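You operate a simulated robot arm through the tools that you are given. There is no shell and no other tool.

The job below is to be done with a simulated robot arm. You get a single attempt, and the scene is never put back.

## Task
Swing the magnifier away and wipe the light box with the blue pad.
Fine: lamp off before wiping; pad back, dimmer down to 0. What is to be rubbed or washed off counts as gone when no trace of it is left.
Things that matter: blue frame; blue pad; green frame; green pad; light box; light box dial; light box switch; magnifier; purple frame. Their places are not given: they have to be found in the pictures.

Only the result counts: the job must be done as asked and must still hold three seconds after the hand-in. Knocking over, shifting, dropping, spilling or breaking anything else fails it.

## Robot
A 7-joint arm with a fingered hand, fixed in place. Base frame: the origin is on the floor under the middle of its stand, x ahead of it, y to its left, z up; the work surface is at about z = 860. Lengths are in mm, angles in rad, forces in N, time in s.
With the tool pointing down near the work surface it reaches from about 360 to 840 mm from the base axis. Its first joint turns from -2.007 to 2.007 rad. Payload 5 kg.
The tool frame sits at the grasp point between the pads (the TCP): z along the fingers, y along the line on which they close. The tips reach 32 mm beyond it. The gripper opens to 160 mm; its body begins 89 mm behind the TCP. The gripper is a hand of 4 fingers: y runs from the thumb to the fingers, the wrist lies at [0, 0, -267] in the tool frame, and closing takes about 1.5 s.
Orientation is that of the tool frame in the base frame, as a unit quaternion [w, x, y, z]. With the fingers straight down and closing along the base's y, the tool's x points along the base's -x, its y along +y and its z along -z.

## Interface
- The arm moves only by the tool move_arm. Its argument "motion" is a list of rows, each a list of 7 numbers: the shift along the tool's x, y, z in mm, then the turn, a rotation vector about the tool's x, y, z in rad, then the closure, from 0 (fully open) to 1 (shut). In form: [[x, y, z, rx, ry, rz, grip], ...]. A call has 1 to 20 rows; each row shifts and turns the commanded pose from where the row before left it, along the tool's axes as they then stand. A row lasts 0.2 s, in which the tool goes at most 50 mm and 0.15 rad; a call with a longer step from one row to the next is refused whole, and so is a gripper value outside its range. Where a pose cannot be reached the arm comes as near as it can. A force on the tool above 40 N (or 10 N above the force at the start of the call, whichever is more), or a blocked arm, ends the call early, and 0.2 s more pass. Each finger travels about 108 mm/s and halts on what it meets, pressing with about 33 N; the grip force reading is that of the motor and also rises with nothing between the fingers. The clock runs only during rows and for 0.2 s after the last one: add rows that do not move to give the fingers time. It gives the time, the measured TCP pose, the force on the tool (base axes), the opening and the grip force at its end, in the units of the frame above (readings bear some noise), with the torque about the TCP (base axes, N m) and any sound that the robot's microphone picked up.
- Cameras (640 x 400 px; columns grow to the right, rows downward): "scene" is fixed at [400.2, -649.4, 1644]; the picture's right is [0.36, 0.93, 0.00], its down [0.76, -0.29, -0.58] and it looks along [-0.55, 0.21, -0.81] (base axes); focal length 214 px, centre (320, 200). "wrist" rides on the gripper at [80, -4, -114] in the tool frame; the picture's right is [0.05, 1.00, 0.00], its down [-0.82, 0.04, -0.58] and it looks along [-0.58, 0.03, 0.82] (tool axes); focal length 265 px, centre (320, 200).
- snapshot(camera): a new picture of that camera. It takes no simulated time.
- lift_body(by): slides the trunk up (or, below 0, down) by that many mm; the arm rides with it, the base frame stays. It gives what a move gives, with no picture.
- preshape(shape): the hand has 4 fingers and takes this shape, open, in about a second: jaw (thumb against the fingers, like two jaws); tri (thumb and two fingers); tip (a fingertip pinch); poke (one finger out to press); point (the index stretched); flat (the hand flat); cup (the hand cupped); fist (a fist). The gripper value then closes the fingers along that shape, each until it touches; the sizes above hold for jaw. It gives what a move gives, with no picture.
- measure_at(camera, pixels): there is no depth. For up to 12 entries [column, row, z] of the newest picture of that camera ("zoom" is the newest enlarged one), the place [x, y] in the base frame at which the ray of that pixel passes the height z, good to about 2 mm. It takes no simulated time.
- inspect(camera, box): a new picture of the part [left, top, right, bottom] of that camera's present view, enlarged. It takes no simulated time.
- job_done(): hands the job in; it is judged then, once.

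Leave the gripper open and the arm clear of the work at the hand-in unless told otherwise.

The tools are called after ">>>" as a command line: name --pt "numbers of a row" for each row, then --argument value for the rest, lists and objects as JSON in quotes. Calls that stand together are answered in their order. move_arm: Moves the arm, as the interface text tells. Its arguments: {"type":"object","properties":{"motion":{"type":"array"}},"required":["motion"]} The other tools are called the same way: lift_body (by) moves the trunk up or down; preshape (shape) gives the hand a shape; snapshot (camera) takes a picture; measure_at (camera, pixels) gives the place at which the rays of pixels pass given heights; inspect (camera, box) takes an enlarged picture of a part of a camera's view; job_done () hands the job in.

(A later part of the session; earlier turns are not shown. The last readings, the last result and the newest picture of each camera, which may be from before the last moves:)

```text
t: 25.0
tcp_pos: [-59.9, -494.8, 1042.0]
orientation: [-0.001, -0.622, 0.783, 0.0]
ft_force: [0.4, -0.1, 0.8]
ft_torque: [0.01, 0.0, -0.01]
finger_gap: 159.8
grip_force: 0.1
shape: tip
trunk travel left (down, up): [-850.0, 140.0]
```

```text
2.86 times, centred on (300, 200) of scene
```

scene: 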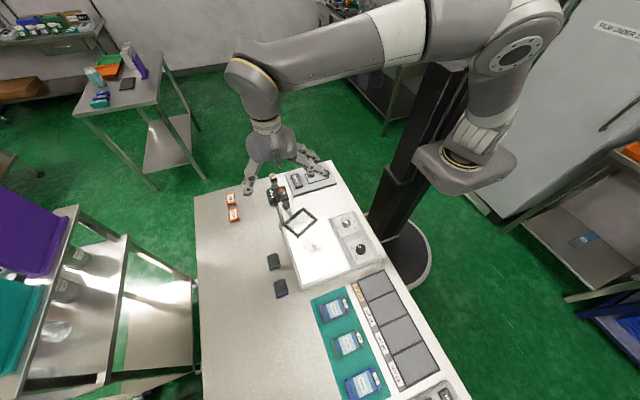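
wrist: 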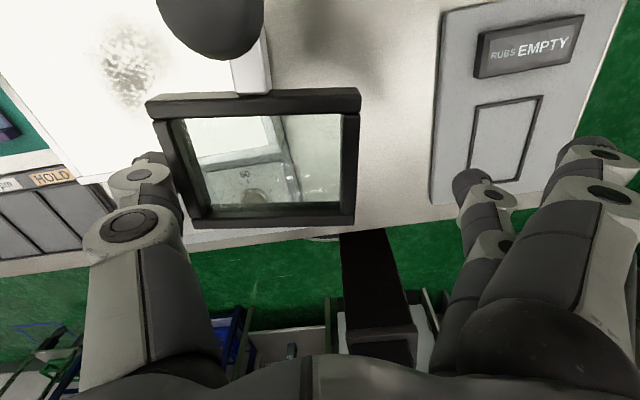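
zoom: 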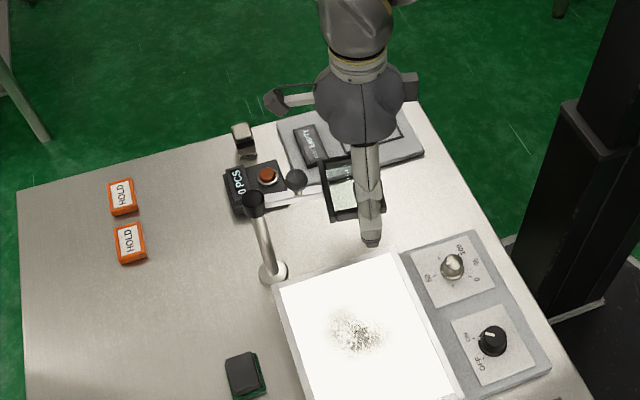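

It's swinging well; the bar is now at about 77° and the frame almost clears the box. I'll continue another 0.64 rad.

>>> move_arm --pt "3.23 10.64 0 0 0 -0.08 0" --pt "3.23 10.64 0 0 0 -0.08 0" --pt "3.23 10.64 0 0 0 -0.08 0" --pt "3.23 10.64 0 0 0 -0.08 0" --pt "3.23 10.64 0 0 0 -0.08 0" --pt "3.23 10.64 0 0 0 -0.08 0" --pt "3.23 10.64 0 0 0 -0.08 0" --pt "3.23 10.64 0 0 0 -0.08 0"

>>> snapshot --camera "wrist"

>>> inspect --camera "scene" --box '[230, 130, 370, 270]'

```text
t: 26.8
tcp_pos: [-137.4, -524.2, 1042.4]
orientation: [0.0, 0.838, -0.546, 0.002]
ft_force: [20.0, 0.3, -0.9]
ft_torque: [-0.04, 0.21, -0.64]
finger_gap: 159.7
grip_force: 0.0
shape: tip
trunk travel left (down, up): [-850.0, 140.0]
```

```text
taken
```

wrist: 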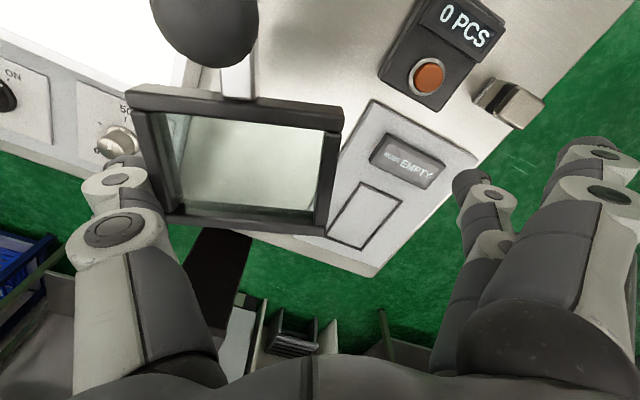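

```text
2.86 times, centred on (300, 200) of scene
```

zoom: 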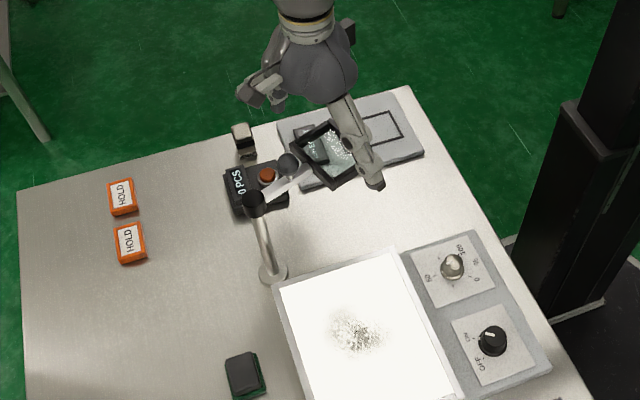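

The push now meets 20 N of steady resistance at about 106°, which looks like the end stop. The frame is fully clear of the box. I'll back the thumb off 35 mm and rise.

>>> move_arm --pt "0 -10 0 0 0 0 0" --pt "0 -12 0 0 0 0 0" --pt "0 -12 0 0 0 0 0" --pt "0 0 -30 0 0 0 0" --pt "0 0 -40 0 0 0 0" --pt "0 0 -40 0 0 0 0" --pt "0 0 -40 0 0 0 0"

>>> snapshot --camera "wrist"

>>> inspect --camera "scene" --box '[230, 130, 370, 270]'

```text
t: 28.4
tcp_pos: [-111.5, -508.3, 1193.8]
orientation: [0.001, 0.837, -0.548, 0.0]
ft_force: [0.6, 0.7, 0.6]
ft_torque: [0.01, 0.04, -0.01]
finger_gap: 159.8
grip_force: 0.1
shape: tip
trunk travel left (down, up): [-850.0, 140.0]
```

```text
taken
```

wrist: 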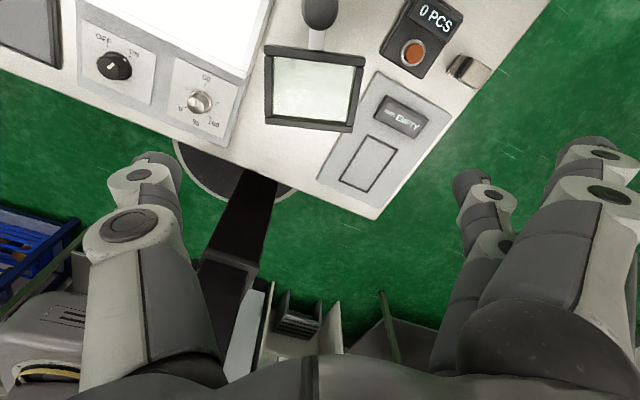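

```text
2.86 times, centred on (300, 200) of scene
```

zoom: 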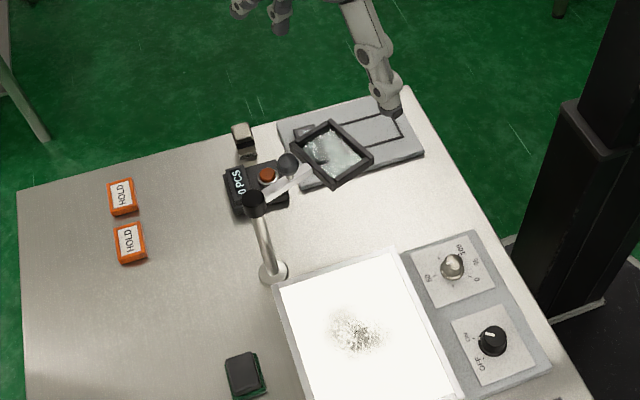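

The magnifier now rests at about 108°, clear of the box. Next is the lamp switch. I'll turn the tool back to its initial heading and fly above the switch at (157,-394), z ≈ 1100.

>>> move_arm --pt "0 0 0 0 0 0.15 0" --pt "0 0 0 0 0 0.15 0" --pt "0 0 0 0 0 0.15 0" --pt "0 0 0 0 0 0.15 0" --pt "0 0 0 0 0 0.15 0" --pt "0 0 0 0 0 0.15 0" --pt "0 0 0 0 0 0.15 0" --pt "0 0 0 0 0 0.15 0" --pt "0 0 0 0 0 0.15 0" --pt "0 0 0 0 0 0.15 0" --pt "0 0 0 0 0 0.15 0" --pt "0 0 0 0 0 0.15 0" --pt "0 0 0 0 0 0.15 0" --pt "0 0 0 0 0 0.036 0" --pt "-44 18 15 0 0 0 0" --pt "-45 19 15 0 0 0 0" --pt "-45 19 16 0 0 0 0" --pt "-45 19 16 0 0 0 0" --pt "-45 19 16 0 0 0 0" --pt "-45 19 16 0 0 0 0"

>>> snapshot --camera "wrist"

>>> inspect --camera "wrist" --box '[260, 40, 400, 140]'

>>> snapshot --camera "scene"

```text
refused: row 16 steps farther than a row can; nothing moved
```

```text
taken
```

wrist: 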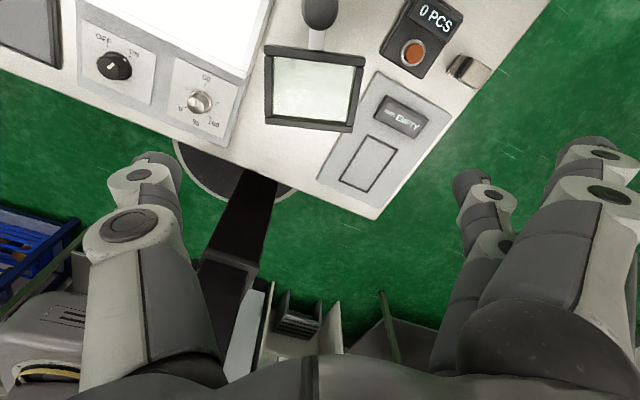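

```text
4.00 times, centred on (330, 90) of wrist
```

zoom: 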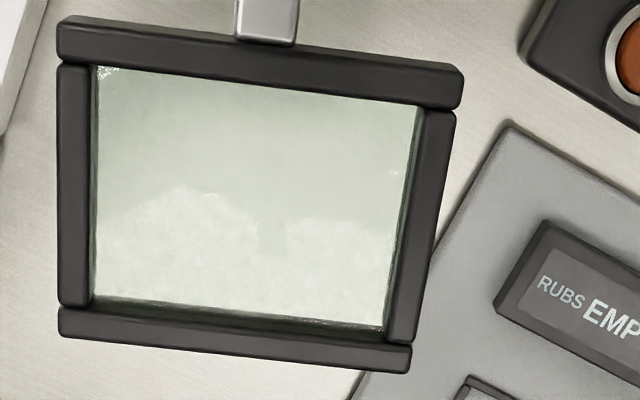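

```text
taken
```

scene: 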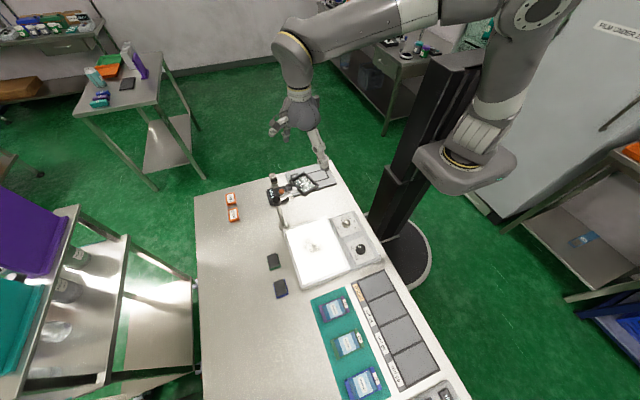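

That call was refused whole because its steps were slightly too long. I'll split it: turn back first, then translate with shorter steps.

>>> move_arm --pt "0 0 0 0 0 0.15 0" --pt "0 0 0 0 0 0.15 0" --pt "0 0 0 0 0 0.15 0" --pt "0 0 0 0 0 0.15 0" --pt "0 0 0 0 0 0.15 0" --pt "0 0 0 0 0 0.15 0" --pt "0 0 0 0 0 0.15 0" --pt "0 0 0 0 0 0.15 0" --pt "0 0 0 0 0 0.15 0" --pt "0 0 0 0 0 0.15 0" --pt "0 0 0 0 0 0.15 0" --pt "0 0 0 0 0 0.15 0" --pt "0 0 0 0 0 0.15 0" --pt "0 0 0 0 0 0.036 0"

>>> move_arm --pt "-33.5 14.3 11.5 0 0 0 0" --pt "-33.5 14.3 11.5 0 0 0 0" --pt "-33.5 14.3 11.5 0 0 0 0" --pt "-33.5 14.3 11.5 0 0 0 0" --pt "-33.5 14.3 11.5 0 0 0 0" --pt "-33.5 14.3 11.5 0 0 0 0" --pt "-33.5 14.3 11.5 0 0 0 0" --pt "-33.5 14.3 11.5 0 0 0 0" --pt "0 0 0 0 0 0 0"

>>> snapshot --camera "wrist"

>>> inspect --camera "wrist" --box '[250, 40, 390, 150]'

>>> snapshot --camera "scene"

```text
t: 31.4
tcp_pos: [-110.8, -510.1, 1192.5]
orientation: [0.0, 0.003, 1.0, -0.003]
ft_force: [0.2, 0.6, -0.3]
ft_torque: [0.04, 0.04, 0.01]
finger_gap: 159.5
grip_force: 0.0
shape: tip
trunk travel left (down, up): [-850.0, 140.0]
```

```text
t: 33.4
tcp_pos: [157.1, -397.7, 1099.6]
orientation: [0.0, 0.002, 1.0, -0.003]
ft_force: [-0.2, -0.5, 0.0]
ft_torque: [-0.05, -0.02, 0.01]
finger_gap: 160.0
grip_force: 0.1
shape: tip
trunk travel left (down, up): [-850.0, 140.0]
```

```text
taken
```

wrist: 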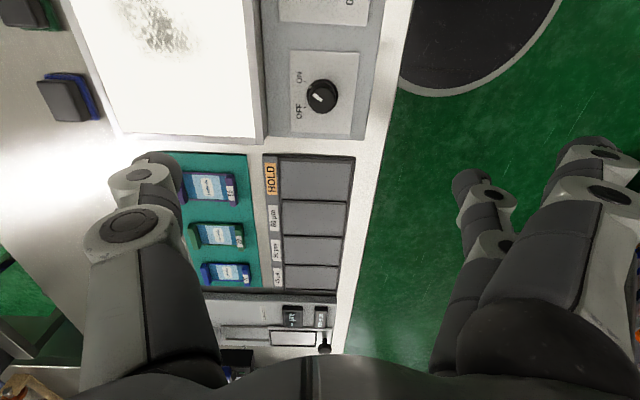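

```text
3.64 times, centred on (320, 95) of wrist
```

zoom: 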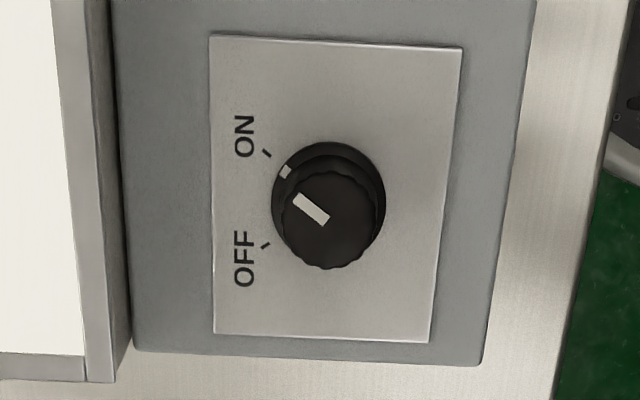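

```text
taken
```

scene: 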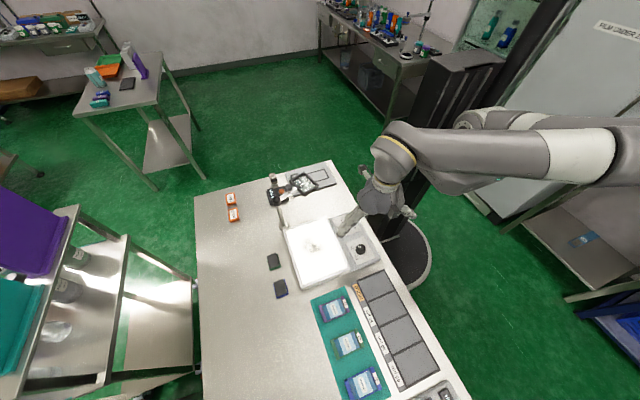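

I see the switch clearly: its pointer and skirt mark aim at the ON tick (upper left), and OFF is about 72° further counter-clockwise. I'll measure the knob's centre and size.

>>> measure_at --camera "zoom" --pixels '[[330, 198, 882], [330, 220, 905], [273, 198, 882], [386, 198, 882], [282, 220, 905], [376, 220, 905], [211, 34, 880], [462, 48, 880], [428, 342, 880], [213, 333, 880], [330, 268, 905], [330, 172, 905]]'

```text
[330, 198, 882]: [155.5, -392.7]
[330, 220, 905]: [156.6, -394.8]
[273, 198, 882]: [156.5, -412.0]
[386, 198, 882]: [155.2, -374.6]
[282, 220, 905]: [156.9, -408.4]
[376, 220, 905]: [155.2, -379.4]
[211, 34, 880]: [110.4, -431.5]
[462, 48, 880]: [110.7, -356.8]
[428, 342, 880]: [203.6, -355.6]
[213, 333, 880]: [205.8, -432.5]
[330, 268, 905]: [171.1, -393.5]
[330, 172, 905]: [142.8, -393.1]
```

The switch knob is centred at (156.5,-393.7), about 29 mm across at the top (z ≈ 905), with a 38 mm skirt. I'll turn the tool by -55°, partly close, and come down to z ≈ 1000 above it, so the spare fingers stay clear of the dial during the turn.

>>> move_arm --pt "0.6 4 0 0 0 0 0.2" --pt "0 0 0 0 0 0.14 0.4" --pt "0 0 0 0 0 0.14 0.6" --pt "0 0 0 0 0 0.14 0.6" --pt "0 0 0 0 0 0.14 0.6" --pt "0 0 0 0 0 0.14 0.6" --pt "0 0 0 0 0 0.14 0.6" --pt "0 0 0 0 0 0.12 0.6" --pt "0 0 30 0 0 0 0.6" --pt "0 0 40 0 0 0 0.6" --pt "0 0 30 0 0 0 0.6" --pt "0 0 0 0 0 0 0.6"

>>> snapshot --camera "wrist"

>>> inspect --camera "scene" --box '[290, 170, 430, 290]'

```text
t: 36.0
tcp_pos: [156.1, -392.4, 1000.1]
orientation: [0.0, 0.464, 0.886, -0.001]
ft_force: [-0.6, 0.2, -1.0]
ft_torque: [-0.01, 0.0, 0.01]
finger_gap: 64.7
grip_force: 0.1
shape: tip
trunk travel left (down, up): [-850.0, 140.0]
```

```text
taken
```

wrist: 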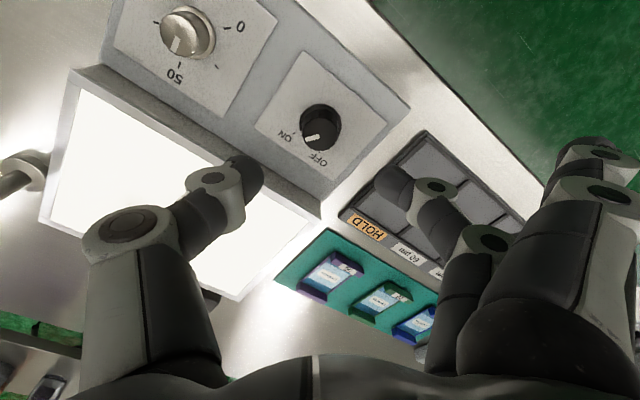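

```text
3.33 times, centred on (360, 230) of scene
```

zoom: 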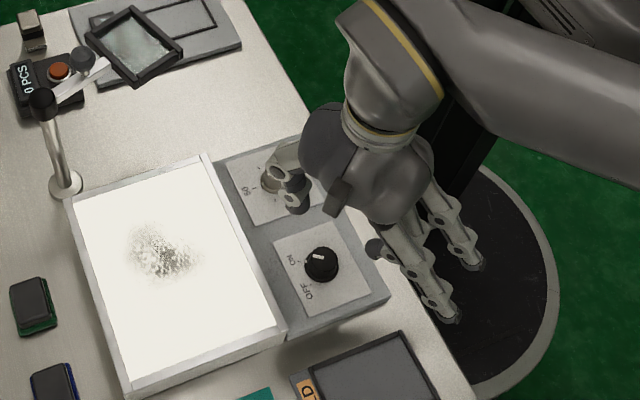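

The knob is at wrist (320,127), right under the grasp point. Descending to z ≈ 924 with the gap at about 65 mm.

>>> move_arm --pt "0 0 25 0 0 0 0.6" --pt "0 0 25 0 0 0 0.6" --pt "0 0 16 0 0 0 0.6" --pt "0 0 10 0 0 0 0.6" --pt "0 0 0 0 0 0 0.6"

>>> snapshot --camera "wrist"

>>> inspect --camera "scene" --box '[290, 170, 430, 290]'

```text
t: 37.2
tcp_pos: [157.2, -393.9, 924.4]
orientation: [0.0, 0.463, 0.886, -0.001]
ft_force: [0.1, 0.2, -1.0]
ft_torque: [-0.01, -0.01, -0.01]
finger_gap: 64.8
grip_force: 0.1
shape: tip
trunk travel left (down, up): [-850.0, 140.0]
```

```text
taken
```

wrist: 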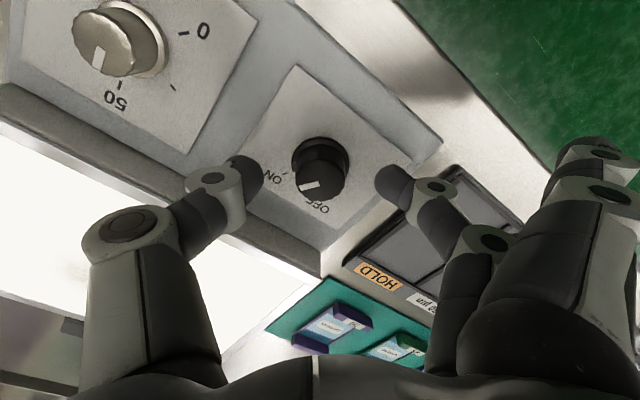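

```text
3.33 times, centred on (360, 230) of scene
```

zoom: 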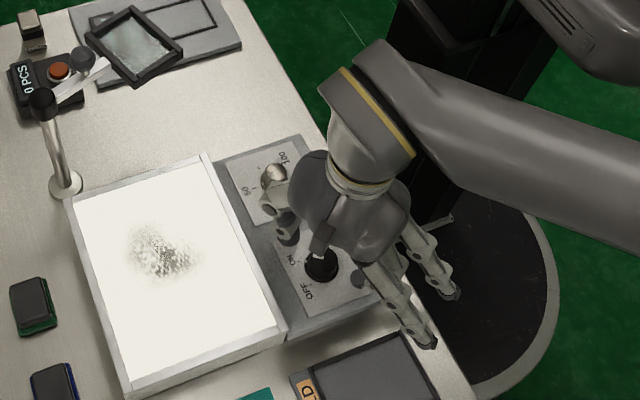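

The knob sits between thumb and finger. Closing now.

>>> move_arm --pt "0 0 0 0 0 0 0.75" --pt "0 0 0 0 0 0 0.85" --pt "0 0 0 0 0 0 1" --pt "0 0 0 0 0 0 1" --pt "0 0 0 0 0 0 1" --pt "0 0 0 0 0 0 1"

>>> snapshot --camera "wrist"

```text
t: 38.6
tcp_pos: [156.5, -393.9, 924.4]
orientation: [0.0, 0.463, 0.886, -0.001]
ft_force: [0.8, 0.9, -5.0]
ft_torque: [0.01, 0.01, 0.03]
finger_gap: 24.3
grip_force: 32.8
shape: tip
trunk travel left (down, up): [-850.0, 140.0]
```

```text
taken
```

wrist: 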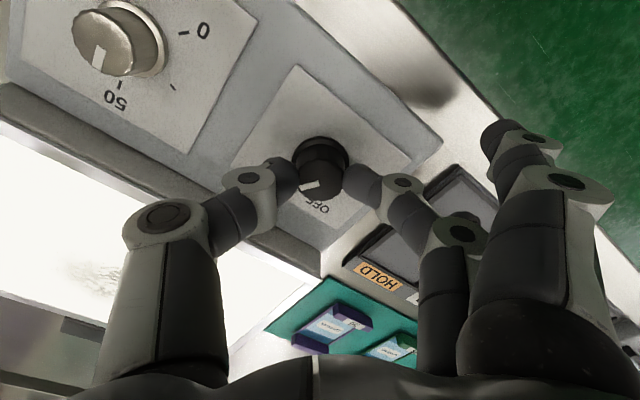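

Pinched with a 24 mm gap. I'll turn counter-clockwise 0.8 rad first and check the pointer.

>>> move_arm --pt "0 0 0 0 0 -0.1 1" --pt "0 0 0 0 0 -0.1 1" --pt "0 0 0 0 0 -0.1 1" --pt "0 0 0 0 0 -0.1 1" --pt "0 0 0 0 0 -0.1 1" --pt "0 0 0 0 0 -0.1 1" --pt "0 0 0 0 0 -0.1 1" --pt "0 0 0 0 0 -0.1 1"

>>> snapshot --camera "wrist"

>>> inspect --camera "scene" --box '[290, 170, 430, 290]'

```text
t: 40.4
tcp_pos: [156.2, -394.6, 926.0]
orientation: [0.001, 0.081, 0.997, -0.001]
ft_force: [0.1, -8.6, 2.1]
ft_torque: [-0.23, 0.0, 0.0]
finger_gap: 24.3
grip_force: 32.9
shape: tip
trunk travel left (down, up): [-850.0, 140.0]
```

```text
taken
```

wrist: 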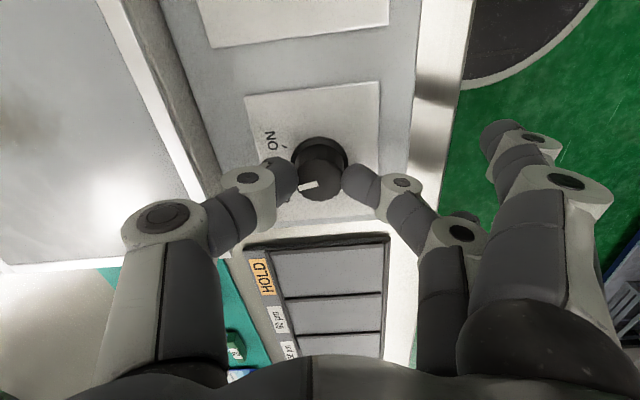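

```text
3.33 times, centred on (360, 230) of scene
```

zoom: 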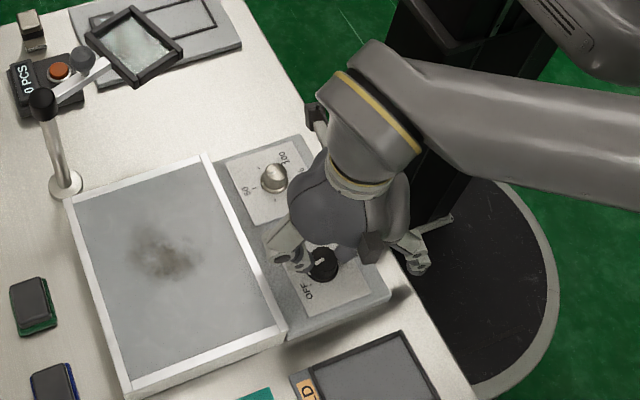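

The lamp has gone out, and the box is grey with a brown smudge showing. I'll turn the remaining roughly 0.42 rad so the pointer sits properly at OFF.

>>> move_arm --pt "0 0 0 0 0 -0.1 1" --pt "0 0 0 0 0 -0.1 1" --pt "0 0 0 0 0 -0.1 1" --pt "0 0 0 0 0 -0.1 1" --pt "0 0 0 0 0 -0.04 1"

>>> snapshot --camera "wrist"

```text
t: 41.6
tcp_pos: [156.3, -395.3, 924.5]
orientation: [0.0, -0.138, 0.99, -0.001]
ft_force: [0.4, -10.5, 4.0]
ft_torque: [-0.33, -0.05, -0.33]
finger_gap: 24.7
grip_force: 33.3
shape: tip
trunk travel left (down, up): [-850.0, 140.0]
```

```text
taken
```

wrist: 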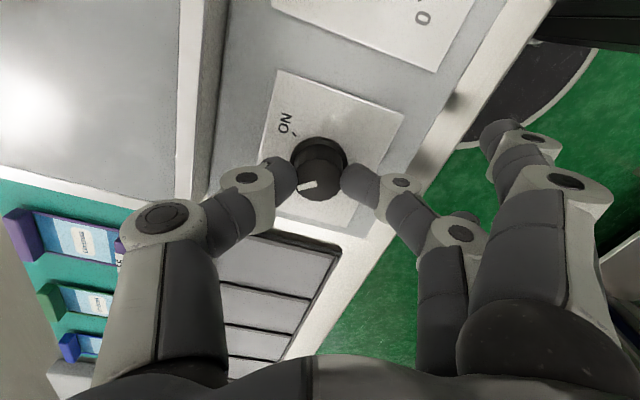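

Rotated about 71° in all, with a counter-torque of 0.33 N m showing the stop. I'll open and rise to check the pointer.

>>> move_arm --pt "0 0 0 0 0 0 0.8" --pt "0 0 0 0 0 0 0.6" --pt "0 0 0 0 0 0 0.6" --pt "0 0 0 0 0 0 0.6" --pt "0 0 -20 0 0 0 0.6" --pt "0 0 -40 0 0 0 0.6" --pt "0 0 -40 0 0 0 0.6"

>>> snapshot --camera "wrist"

>>> inspect --camera "wrist" --box '[250, 50, 390, 170]'

>>> inspect --camera "scene" --box '[290, 170, 430, 290]'

```text
t: 43.2
tcp_pos: [156.8, -392.4, 1025.0]
orientation: [0.0, -0.137, 0.991, -0.002]
ft_force: [0.7, -1.0, 0.5]
ft_torque: [0.01, 0.01, 0.01]
finger_gap: 63.5
grip_force: 0.1
shape: tip
trunk travel left (down, up): [-850.0, 140.0]
```

```text
taken
```

wrist: 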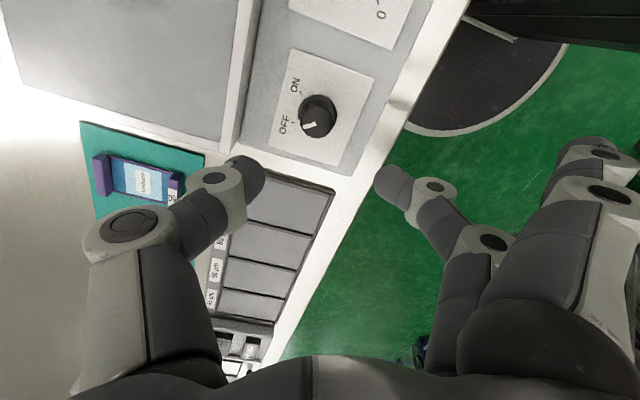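

```text
3.33 times, centred on (320, 110) of wrist
```

zoom: 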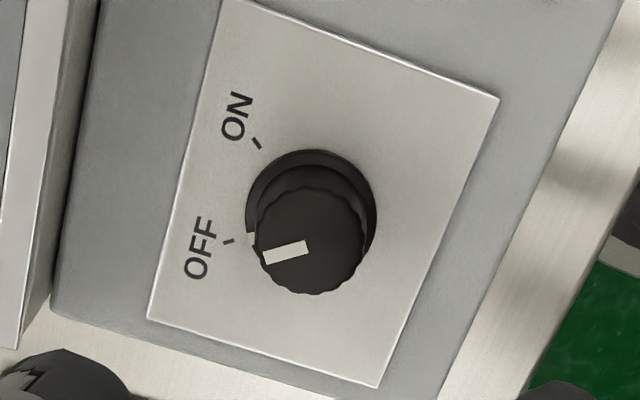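

```text
3.33 times, centred on (360, 230) of scene
```

zoom: 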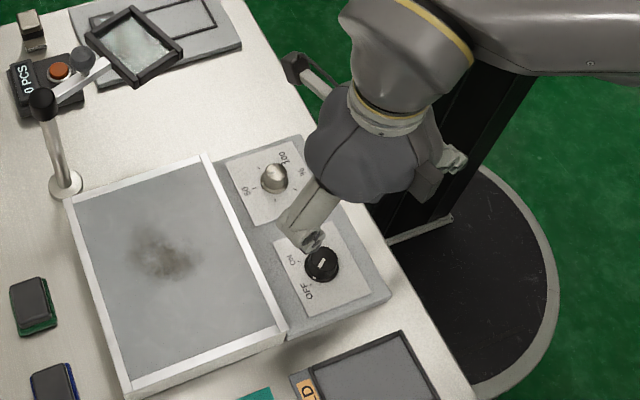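

The switch pointer is at OFF. Now the dimmer dial. I'll move above it at about (40,-396), turn the tool to -40°, and look closely.

>>> move_arm --pt "28.3 7.1 0 0 0 0 0.6" --pt "28.3 7.1 0 0 0 0 0.6" --pt "28.3 7.1 0 0 0 0 0.6" --pt "28.3 7.1 0 0 0 0 0.6" --pt "0 0 0 0 0 0.14 0.6" --pt "0 0 0 0 0 0.14 0.6" --pt "0 0 0 0 0 0.14 0.6" --pt "0 0 0 0 0 0.14 0.6" --pt "0 0 0 0 0 0.14 0.6" --pt "0 0 0 0 0 0.14 0.6" --pt "0 0 0 0 0 0.135 0.6" --pt "0 0 0 0 0 0 0.6"

>>> snapshot --camera "wrist"

>>> inspect --camera "wrist" --box '[250, 50, 390, 170]'

```text
t: 45.8
tcp_pos: [39.6, -397.6, 1025.4]
orientation: [0.001, 0.343, 0.939, 0.0]
ft_force: [-0.5, -0.1, -0.1]
ft_torque: [-0.01, 0.01, 0.02]
finger_gap: 63.6
grip_force: 0.1
shape: tip
trunk travel left (down, up): [-850.0, 140.0]
```

```text
taken
```

wrist: 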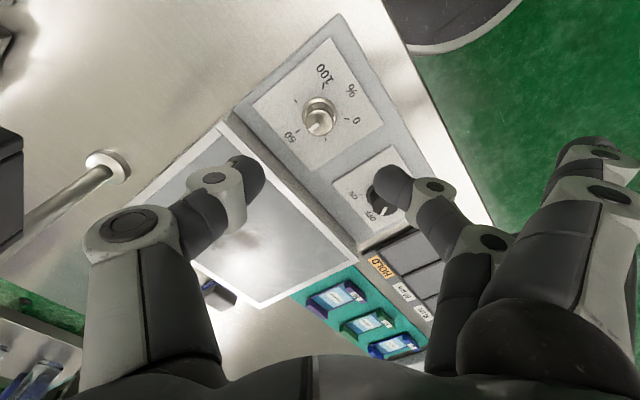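

```text
3.33 times, centred on (320, 110) of wrist
```

zoom: 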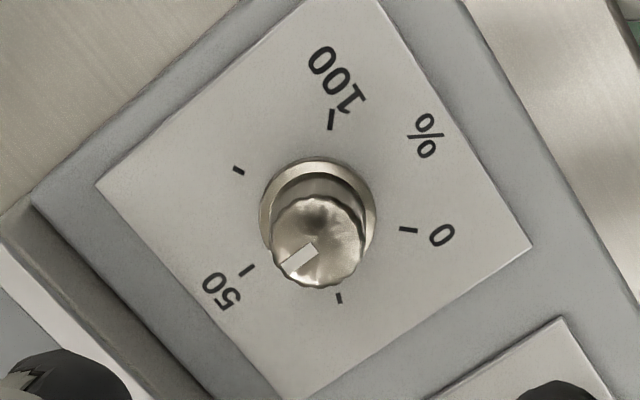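

The dial pointer is at about 50; 0 lies about 135° further counter-clockwise. I'll measure the dial centre.

>>> measure_at --camera "zoom" --pixels '[[318, 214, 883], [318, 243, 905], [275, 243, 905], [361, 243, 905], [318, 198, 905], [318, 287, 905], [260, 213, 882], [376, 213, 882]]'

```text
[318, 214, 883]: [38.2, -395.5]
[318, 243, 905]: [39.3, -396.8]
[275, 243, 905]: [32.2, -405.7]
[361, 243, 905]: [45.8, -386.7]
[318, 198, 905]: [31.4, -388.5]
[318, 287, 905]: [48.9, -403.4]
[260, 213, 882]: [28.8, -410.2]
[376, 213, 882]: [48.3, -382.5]
```

Dial centre (39.3,-396.3), about 24 mm across at the top. Descending to z ≈ 923 and pinching.

>>> move_arm --pt "0.8 1 30 0 0 0 0.6" --pt "0 0 30 0 0 0 0.6" --pt "0 0 25 0 0 0 0.6" --pt "0 0 17 0 0 0 0.6" --pt "0 0 0 0 0 0 0.6" --pt "0 0 0 0 0 0 0.75" --pt "0 0 0 0 0 0 0.85" --pt "0 0 0 0 0 0 1" --pt "0 0 0 0 0 0 1" --pt "0 0 0 0 0 0 1" --pt "0 0 0 0 0 0 1"

>>> snapshot --camera "wrist"

>>> inspect --camera "scene" --box '[290, 170, 430, 290]'

```text
t: 48.2
tcp_pos: [39.1, -396.0, 921.9]
orientation: [0.0, 0.342, 0.94, -0.001]
ft_force: [-2.0, 0.2, -6.6]
ft_torque: [0.09, 0.02, 0.0]
finger_gap: 21.1
grip_force: 32.5
shape: tip
trunk travel left (down, up): [-850.0, 140.0]
```

```text
taken
```

wrist: 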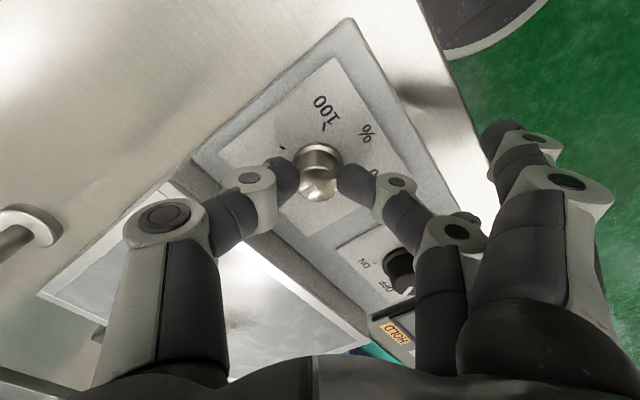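

```text
3.33 times, centred on (360, 230) of scene
```

zoom: 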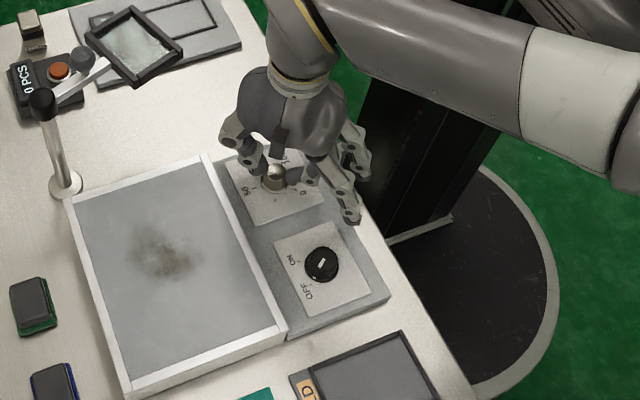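

Pinched on the dial (gap 21 mm). I'll turn counter-clockwise 2.0 rad (115°) in one stroke.

>>> move_arm --pt "0 0 0 0 0 -0.1 1" --pt "0 0 0 0 0 -0.1 1" --pt "0 0 0 0 0 -0.1 1" --pt "0 0 0 0 0 -0.1 1" --pt "0 0 0 0 0 -0.1 1" --pt "0 0 0 0 0 -0.1 1" --pt "0 0 0 0 0 -0.1 1" --pt "0 0 0 0 0 -0.1 1" --pt "0 0 0 0 0 -0.1 1" --pt "0 0 0 0 0 -0.1 1" --pt "0 0 0 0 0 -0.1 1" --pt "0 0 0 0 0 -0.1 1" --pt "0 0 0 0 0 -0.1 1" --pt "0 0 0 0 0 -0.1 1" --pt "0 0 0 0 0 -0.1 1" --pt "0 0 0 0 0 -0.1 1" --pt "0 0 0 0 0 -0.1 1" --pt "0 0 0 0 0 -0.1 1" --pt "0 0 0 0 0 -0.1 1" --pt "0 0 0 0 0 -0.1 1"

>>> snapshot --camera "wrist"

>>> inspect --camera "scene" --box '[290, 170, 430, 290]'

```text
t: 52.4
tcp_pos: [37.9, -398.7, 922.7]
orientation: [0.0, -0.607, 0.795, -0.001]
ft_force: [-12.2, -27.8, -0.6]
ft_torque: [-0.52, 0.35, -0.05]
finger_gap: 21.0
grip_force: 33.0
shape: tip
trunk travel left (down, up): [-850.0, 140.0]
```

```text
taken
```

wrist: 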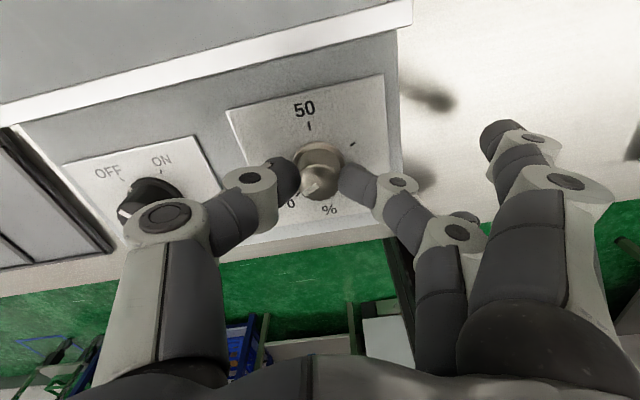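

```text
3.33 times, centred on (360, 230) of scene
```

zoom: 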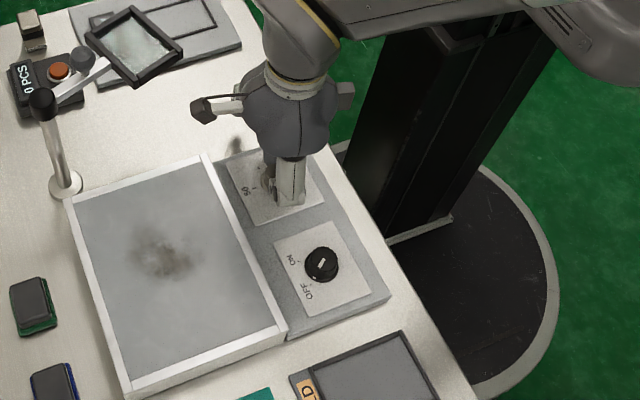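

Turned about 115°, and the pinch has built up a 30 N side load from a slight off-centre grip. I'll release, rise, and check the dial.

>>> move_arm --pt "0 0 0 0 0 0 0.8" --pt "0 0 0 0 0 0 0.6" --pt "0 0 0 0 0 0 0.6" --pt "0 0 0 0 0 0 0.6" --pt "0 0 -20 0 0 0 0.6" --pt "0 0 -40 0 0 0 0.6" --pt "0 0 -40 0 0 0 0.6" --pt "0 0 0 0 0 0 0.6"

>>> snapshot --camera "wrist"

>>> inspect --camera "wrist" --box '[250, 50, 390, 170]'

```text
t: 54.2
tcp_pos: [39.8, -397.0, 1022.5]
orientation: [0.0, -0.606, 0.795, 0.0]
ft_force: [0.4, -0.1, 0.6]
ft_torque: [0.0, 0.03, -0.03]
finger_gap: 63.6
grip_force: 0.0
shape: tip
trunk travel left (down, up): [-850.0, 140.0]
```

```text
taken
```

wrist: 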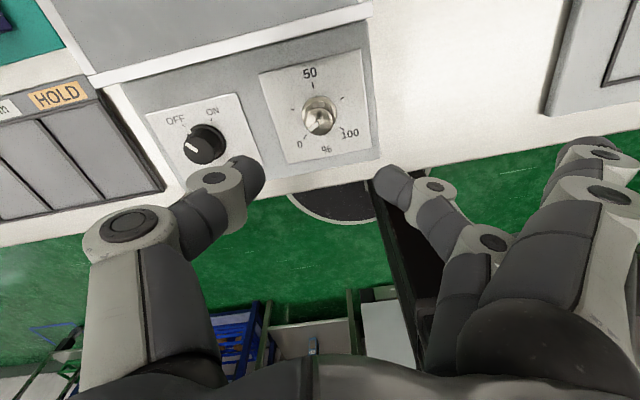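

```text
3.33 times, centred on (320, 110) of wrist
```

zoom: 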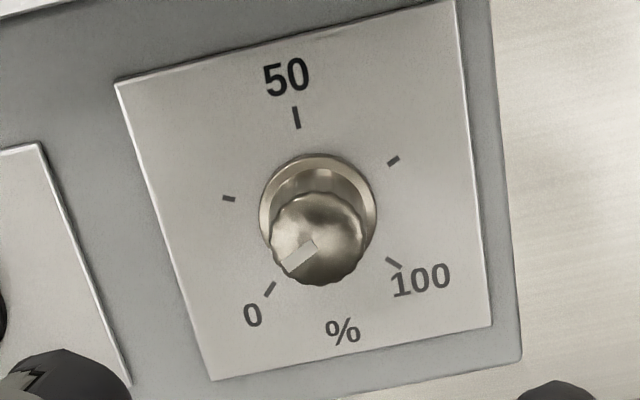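

The pointer is now about 20–25° short of 0. I'll back the tool by 0.6 rad, pinch again, and turn the rest, watching the torque for the stop.

>>> move_arm --pt "0 0 0 0 0 0.12 0.6" --pt "0 0 0 0 0 0.12 0.6" --pt "0 0 0 0 0 0.12 0.6" --pt "0 0 0 0 0 0.12 0.6" --pt "0 0 0 0 0 0.12 0.6" --pt "0 0 30 0 0 0 0.6" --pt "0 0 30 0 0 0 0.6" --pt "0 0 25 0 0 0 0.6" --pt "0 0 14 0 0 0 0.6" --pt "0 0 0 0 0 0 0.75" --pt "0 0 0 0 0 0 0.85" --pt "0 0 0 0 0 0 1" --pt "0 0 0 0 0 0 1" --pt "0 0 0 0 0 0 1" --pt "0 0 0 0 0 0 1"

>>> move_arm --pt "0 0 0 0 0 -0.08 1" --pt "0 0 0 0 0 -0.08 1" --pt "0 0 0 0 0 -0.08 1" --pt "0 0 0 0 0 -0.08 1"

>>> snapshot --camera "wrist"

>>> inspect --camera "wrist" --box '[270, 110, 370, 220]'

```text
t: 57.4
tcp_pos: [39.8, -396.4, 923.3]
orientation: [0.0, -0.344, 0.939, -0.002]
ft_force: [0.2, 0.0, -7.3]
ft_torque: [0.01, 0.02, -0.01]
finger_gap: 20.9
grip_force: 33.3
shape: tip
trunk travel left (down, up): [-850.0, 140.0]
```

```text
t: 58.4
tcp_pos: [38.5, -396.7, 924.2]
orientation: [0.0, -0.49, 0.872, -0.001]
ft_force: [-0.7, -1.5, -7.1]
ft_torque: [0.02, 0.09, -0.01]
finger_gap: 20.8
grip_force: 32.7
shape: tip
trunk travel left (down, up): [-850.0, 140.0]
```

```text
taken
```

wrist: 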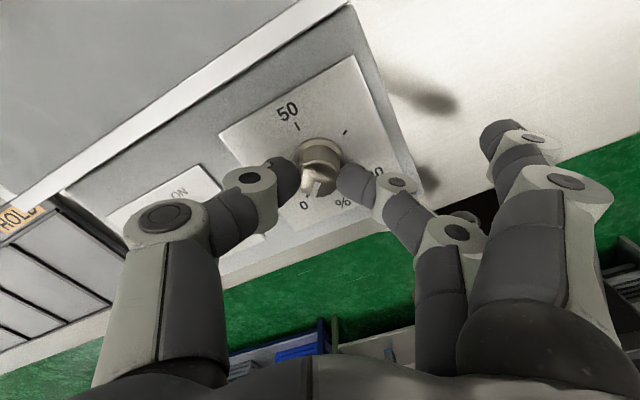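

```text
3.64 times, centred on (320, 165) of wrist
```

zoom: 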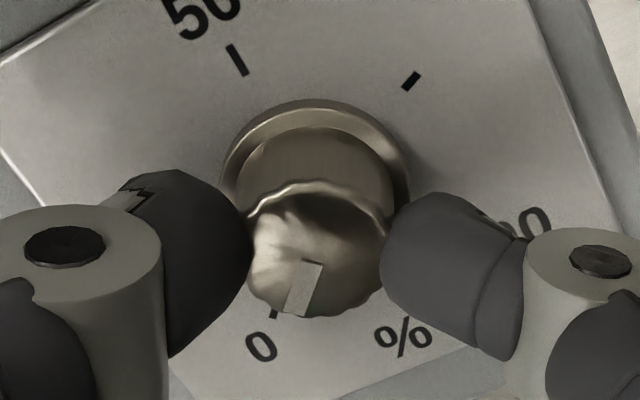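

The pointer is close to the 0 tick, with no stop torque yet. I'll turn another 0.16 rad and read the torque.

>>> move_arm --pt "0 0 0 0 0 -0.08 1" --pt "0 0 0 0 0 -0.08 1"

>>> inspect --camera "wrist" --box '[270, 110, 370, 220]'

```text
t: 59.0
tcp_pos: [39.3, -396.3, 923.3]
orientation: [-0.001, -0.556, 0.831, -0.001]
ft_force: [-0.6, -1.3, -3.0]
ft_torque: [0.02, 0.01, -0.65]
finger_gap: 21.2
grip_force: 33.2
shape: tip
trunk travel left (down, up): [-850.0, 140.0]
```

```text
3.64 times, centred on (320, 165) of wrist
```

zoom: 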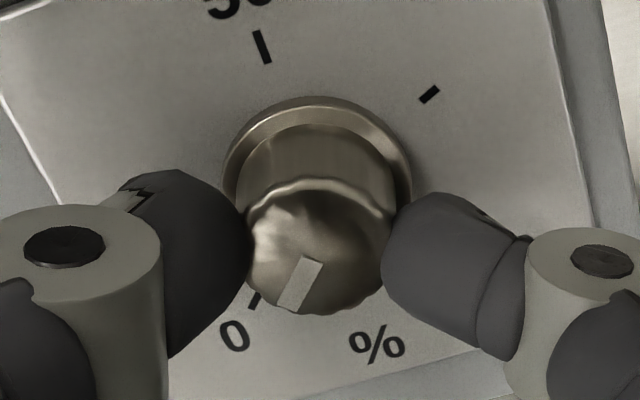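

A stop torque of 0.65 N m has appeared, so the dial is at its 0 end. I'll release, rise, and verify.

>>> move_arm --pt "0 0 0 0 0 0 0.8" --pt "0 0 0 0 0 0 0.6" --pt "0 0 0 0 0 0 0.6" --pt "0 0 0 0 0 0 0.6" --pt "0 0 -20 0 0 0 0.6" --pt "0 0 -40 0 0 0 0.6" --pt "0 0 -40 0 0 0 0.6" --pt "0 0 -20 0 0 0 0.6"

>>> snapshot --camera "wrist"

>>> inspect --camera "wrist" --box '[250, 40, 390, 160]'

```text
t: 60.8
tcp_pos: [39.6, -395.4, 1044.1]
orientation: [0.0, -0.556, 0.831, 0.0]
ft_force: [-0.8, 0.3, -0.1]
ft_torque: [-0.08, -0.02, 0.03]
finger_gap: 63.3
grip_force: 0.1
shape: tip
trunk travel left (down, up): [-850.0, 140.0]
```

```text
taken
```

wrist: 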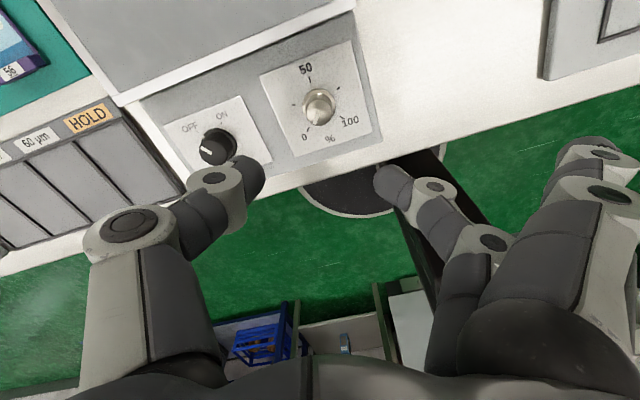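

```text
3.33 times, centred on (320, 100) of wrist
```

zoom: 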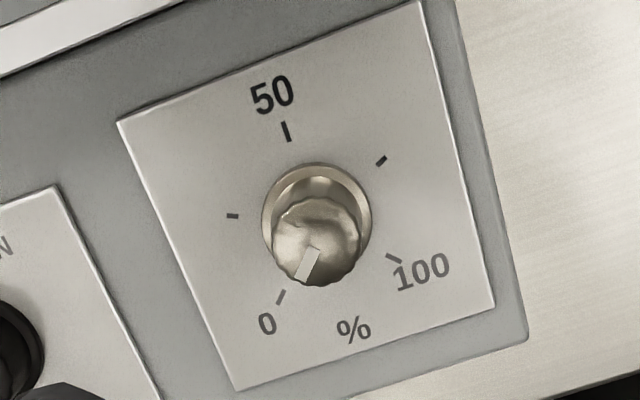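

The dial pointer is at 0 and the switch is at OFF. Next the blue pad: I'll rise, turn the tool back to 0°, and fly over the pad near (178,-708).

>>> move_arm --pt "0 0 -40 0 0 0 0.5" --pt "0 0 -40 0 0 0 0.3" --pt "0 0 0 0 0 0.1475 0" --pt "0 0 0 0 0 0.1475 0" --pt "0 0 0 0 0 0.1475 0" --pt "0 0 0 0 0 0.1475 0" --pt "0 0 0 0 0 0.1475 0" --pt "0 0 0 0 0 0.1475 0" --pt "0 0 0 0 0 0.1475 0" --pt "0 0 0 0 0 0.1475 0" --pt "-17.3 -39 0 0 0 0 0" --pt "-17.3 -39 0 0 0 0 0" --pt "-17.3 -39 0 0 0 0 0" --pt "-17.3 -39 0 0 0 0 0" --pt "-17.3 -39 0 0 0 0 0" --pt "-17.3 -39 0 0 0 0 0" --pt "-17.3 -39 0 0 0 0 0" --pt "-17.3 -39 0 0 0 0 0" --pt "0 0 0 0 0 0 0"

>>> preshape --shape "jaw"

>>> snapshot --camera "wrist"

>>> inspect --camera "wrist" --box '[260, 60, 380, 150]'

>>> inspect --camera "scene" --box '[240, 170, 400, 310]'

```text
t: 64.8
tcp_pos: [179.1, -705.7, 1124.3]
orientation: [0.0, 0.0, 1.0, -0.002]
ft_force: [-0.4, 0.4, 0.4]
ft_torque: [0.0, 0.03, 0.01]
finger_gap: 159.8
grip_force: 0.1
shape: tip
trunk travel left (down, up): [-850.0, 140.0]
```

```text
t: 65.7
tcp_pos: [178.6, -706.6, 1124.6]
orientation: [-0.001, -0.001, 1.0, -0.001]
ft_force: [-0.5, 0.0, 0.7]
ft_torque: [0.01, 0.04, 0.02]
finger_gap: 159.9
grip_force: 0.2
shape: jaw
trunk travel left (down, up): [-850.0, 140.0]
```

```text
taken
```

wrist: 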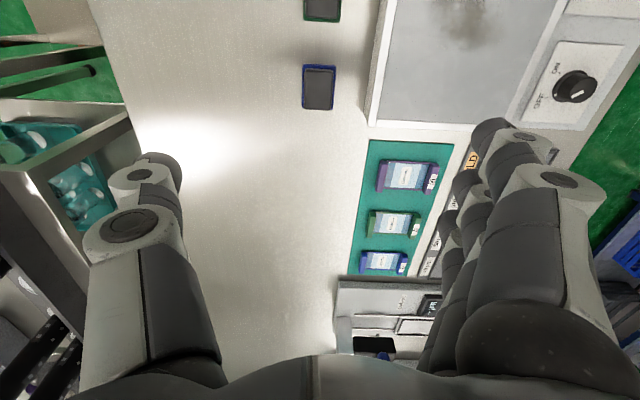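

```text
4.44 times, centred on (320, 105) of wrist
```

zoom: 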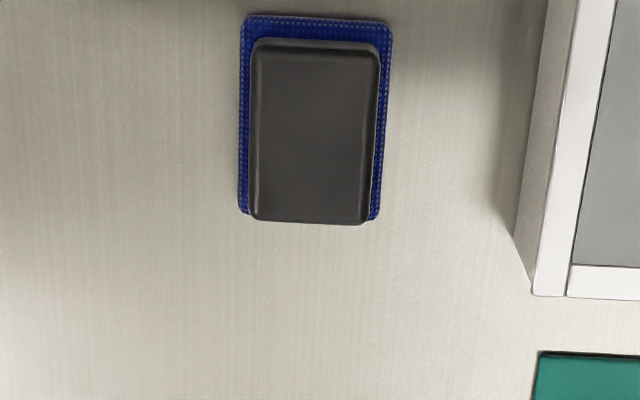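

```text
2.86 times, centred on (320, 240) of scene
```

zoom: 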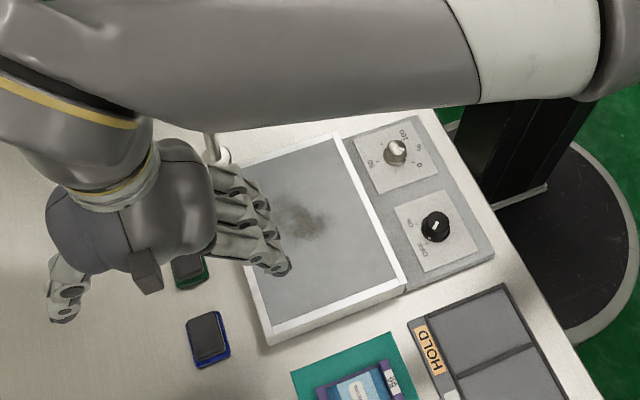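

The blue pad is below, nearly square to the tool. I'll measure its block and felt outlines at several heights.

>>> measure_at --camera "zoom" --pixels '[[258, 52, 885], [380, 52, 885], [370, 224, 885], [254, 220, 885], [242, 16, 864], [392, 24, 864], [378, 219, 864], [238, 212, 864], [316, 137, 885], [316, 137, 890]]'

>>> inspect --camera "scene" --box '[262, 268, 302, 308]'

>>> measure_at --camera "zoom" --pixels '[[320, 200, 860]]'

```text
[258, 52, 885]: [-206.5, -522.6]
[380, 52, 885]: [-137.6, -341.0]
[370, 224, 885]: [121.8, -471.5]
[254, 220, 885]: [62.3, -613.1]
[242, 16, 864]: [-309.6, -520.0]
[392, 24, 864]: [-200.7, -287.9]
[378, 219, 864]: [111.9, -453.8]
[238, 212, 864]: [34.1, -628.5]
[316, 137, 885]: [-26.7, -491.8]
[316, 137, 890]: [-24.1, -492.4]
```

```text
10.00 times, centred on (282, 288) of scene
```

zoom: 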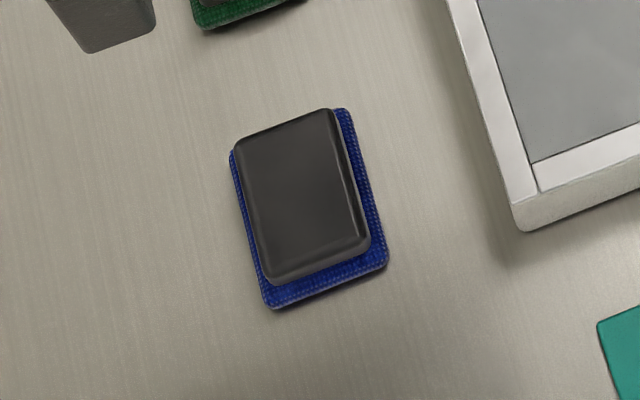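

```text
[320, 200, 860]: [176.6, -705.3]
```

The newest zoom was the scene's, so those numbers were wrong. I'll measure the pad's scene-zoom corners and the same corners in raw wrist pixels.

>>> measure_at --camera "zoom" --pixels '[[237, 140, 885], [332, 110, 885], [369, 240, 885], [268, 278, 885], [230, 155, 864], [345, 110, 864], [388, 262, 864], [267, 306, 864], [513, 205, 890], [513, 205, 900]]'

>>> measure_at --camera "wrist" --pixels '[[306, 71.7, 885], [333.5, 71.7, 885], [331.3, 110.4, 885], [305.1, 109.5, 885], [302.4, 63.6, 864], [336.2, 65.4, 864], [333.1, 109.3, 864], [301.5, 107.7, 864], [368, 126.5, 890], [368, 126.5, 900]]'

```text
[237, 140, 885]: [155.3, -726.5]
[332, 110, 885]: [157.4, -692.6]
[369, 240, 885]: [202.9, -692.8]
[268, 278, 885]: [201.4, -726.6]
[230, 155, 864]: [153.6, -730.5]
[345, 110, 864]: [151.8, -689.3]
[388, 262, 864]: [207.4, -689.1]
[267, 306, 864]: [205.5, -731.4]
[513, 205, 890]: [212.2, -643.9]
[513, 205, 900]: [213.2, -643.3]
```

```text
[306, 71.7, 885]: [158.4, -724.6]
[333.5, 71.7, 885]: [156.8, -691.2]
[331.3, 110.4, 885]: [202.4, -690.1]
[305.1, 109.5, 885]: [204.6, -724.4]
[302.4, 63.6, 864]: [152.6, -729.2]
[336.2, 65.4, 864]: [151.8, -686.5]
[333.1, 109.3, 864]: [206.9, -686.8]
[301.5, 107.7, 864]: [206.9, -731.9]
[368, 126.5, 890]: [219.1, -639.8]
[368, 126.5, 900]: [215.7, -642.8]
```

Block top is at z ≈ 885, centred (180,-708), 46 × 34 mm; the felt is 54 × 43 mm. The box top is at z ≈ 901. Next I'll get the smudge extents from the scene camera.

>>> inspect --camera "scene" --box '[280, 220, 345, 270]'

>>> measure_at --camera "scene" --pixels '[[312.9, 247.1, 901], [300, 240, 901], [325.5, 252, 901], [313, 237.5, 901], [313, 256, 901], [300, 250, 901], [325, 242, 901]]'

```text
8.00 times, centred on (312, 245) of scene
```

zoom: 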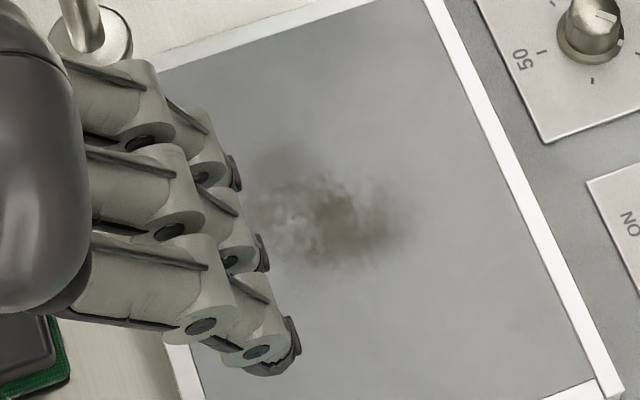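

```text
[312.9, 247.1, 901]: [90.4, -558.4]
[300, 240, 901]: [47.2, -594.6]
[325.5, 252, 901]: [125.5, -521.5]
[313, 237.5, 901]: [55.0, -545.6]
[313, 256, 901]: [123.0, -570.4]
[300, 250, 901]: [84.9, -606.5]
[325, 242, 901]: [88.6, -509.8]
```

I'll measure the faded boundary of the smudge in this zoom.

>>> measure_at --camera "zoom" --pixels '[[275, 135, 901], [325, 150, 901], [420, 205, 901], [410, 240, 901], [345, 275, 901], [265, 255, 901], [240, 195, 901], [340, 215, 901]]'

```text
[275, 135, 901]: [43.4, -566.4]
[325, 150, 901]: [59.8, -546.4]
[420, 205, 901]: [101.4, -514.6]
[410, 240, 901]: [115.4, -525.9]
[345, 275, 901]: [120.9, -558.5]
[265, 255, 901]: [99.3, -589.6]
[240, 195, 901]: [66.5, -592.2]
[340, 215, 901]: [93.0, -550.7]
```

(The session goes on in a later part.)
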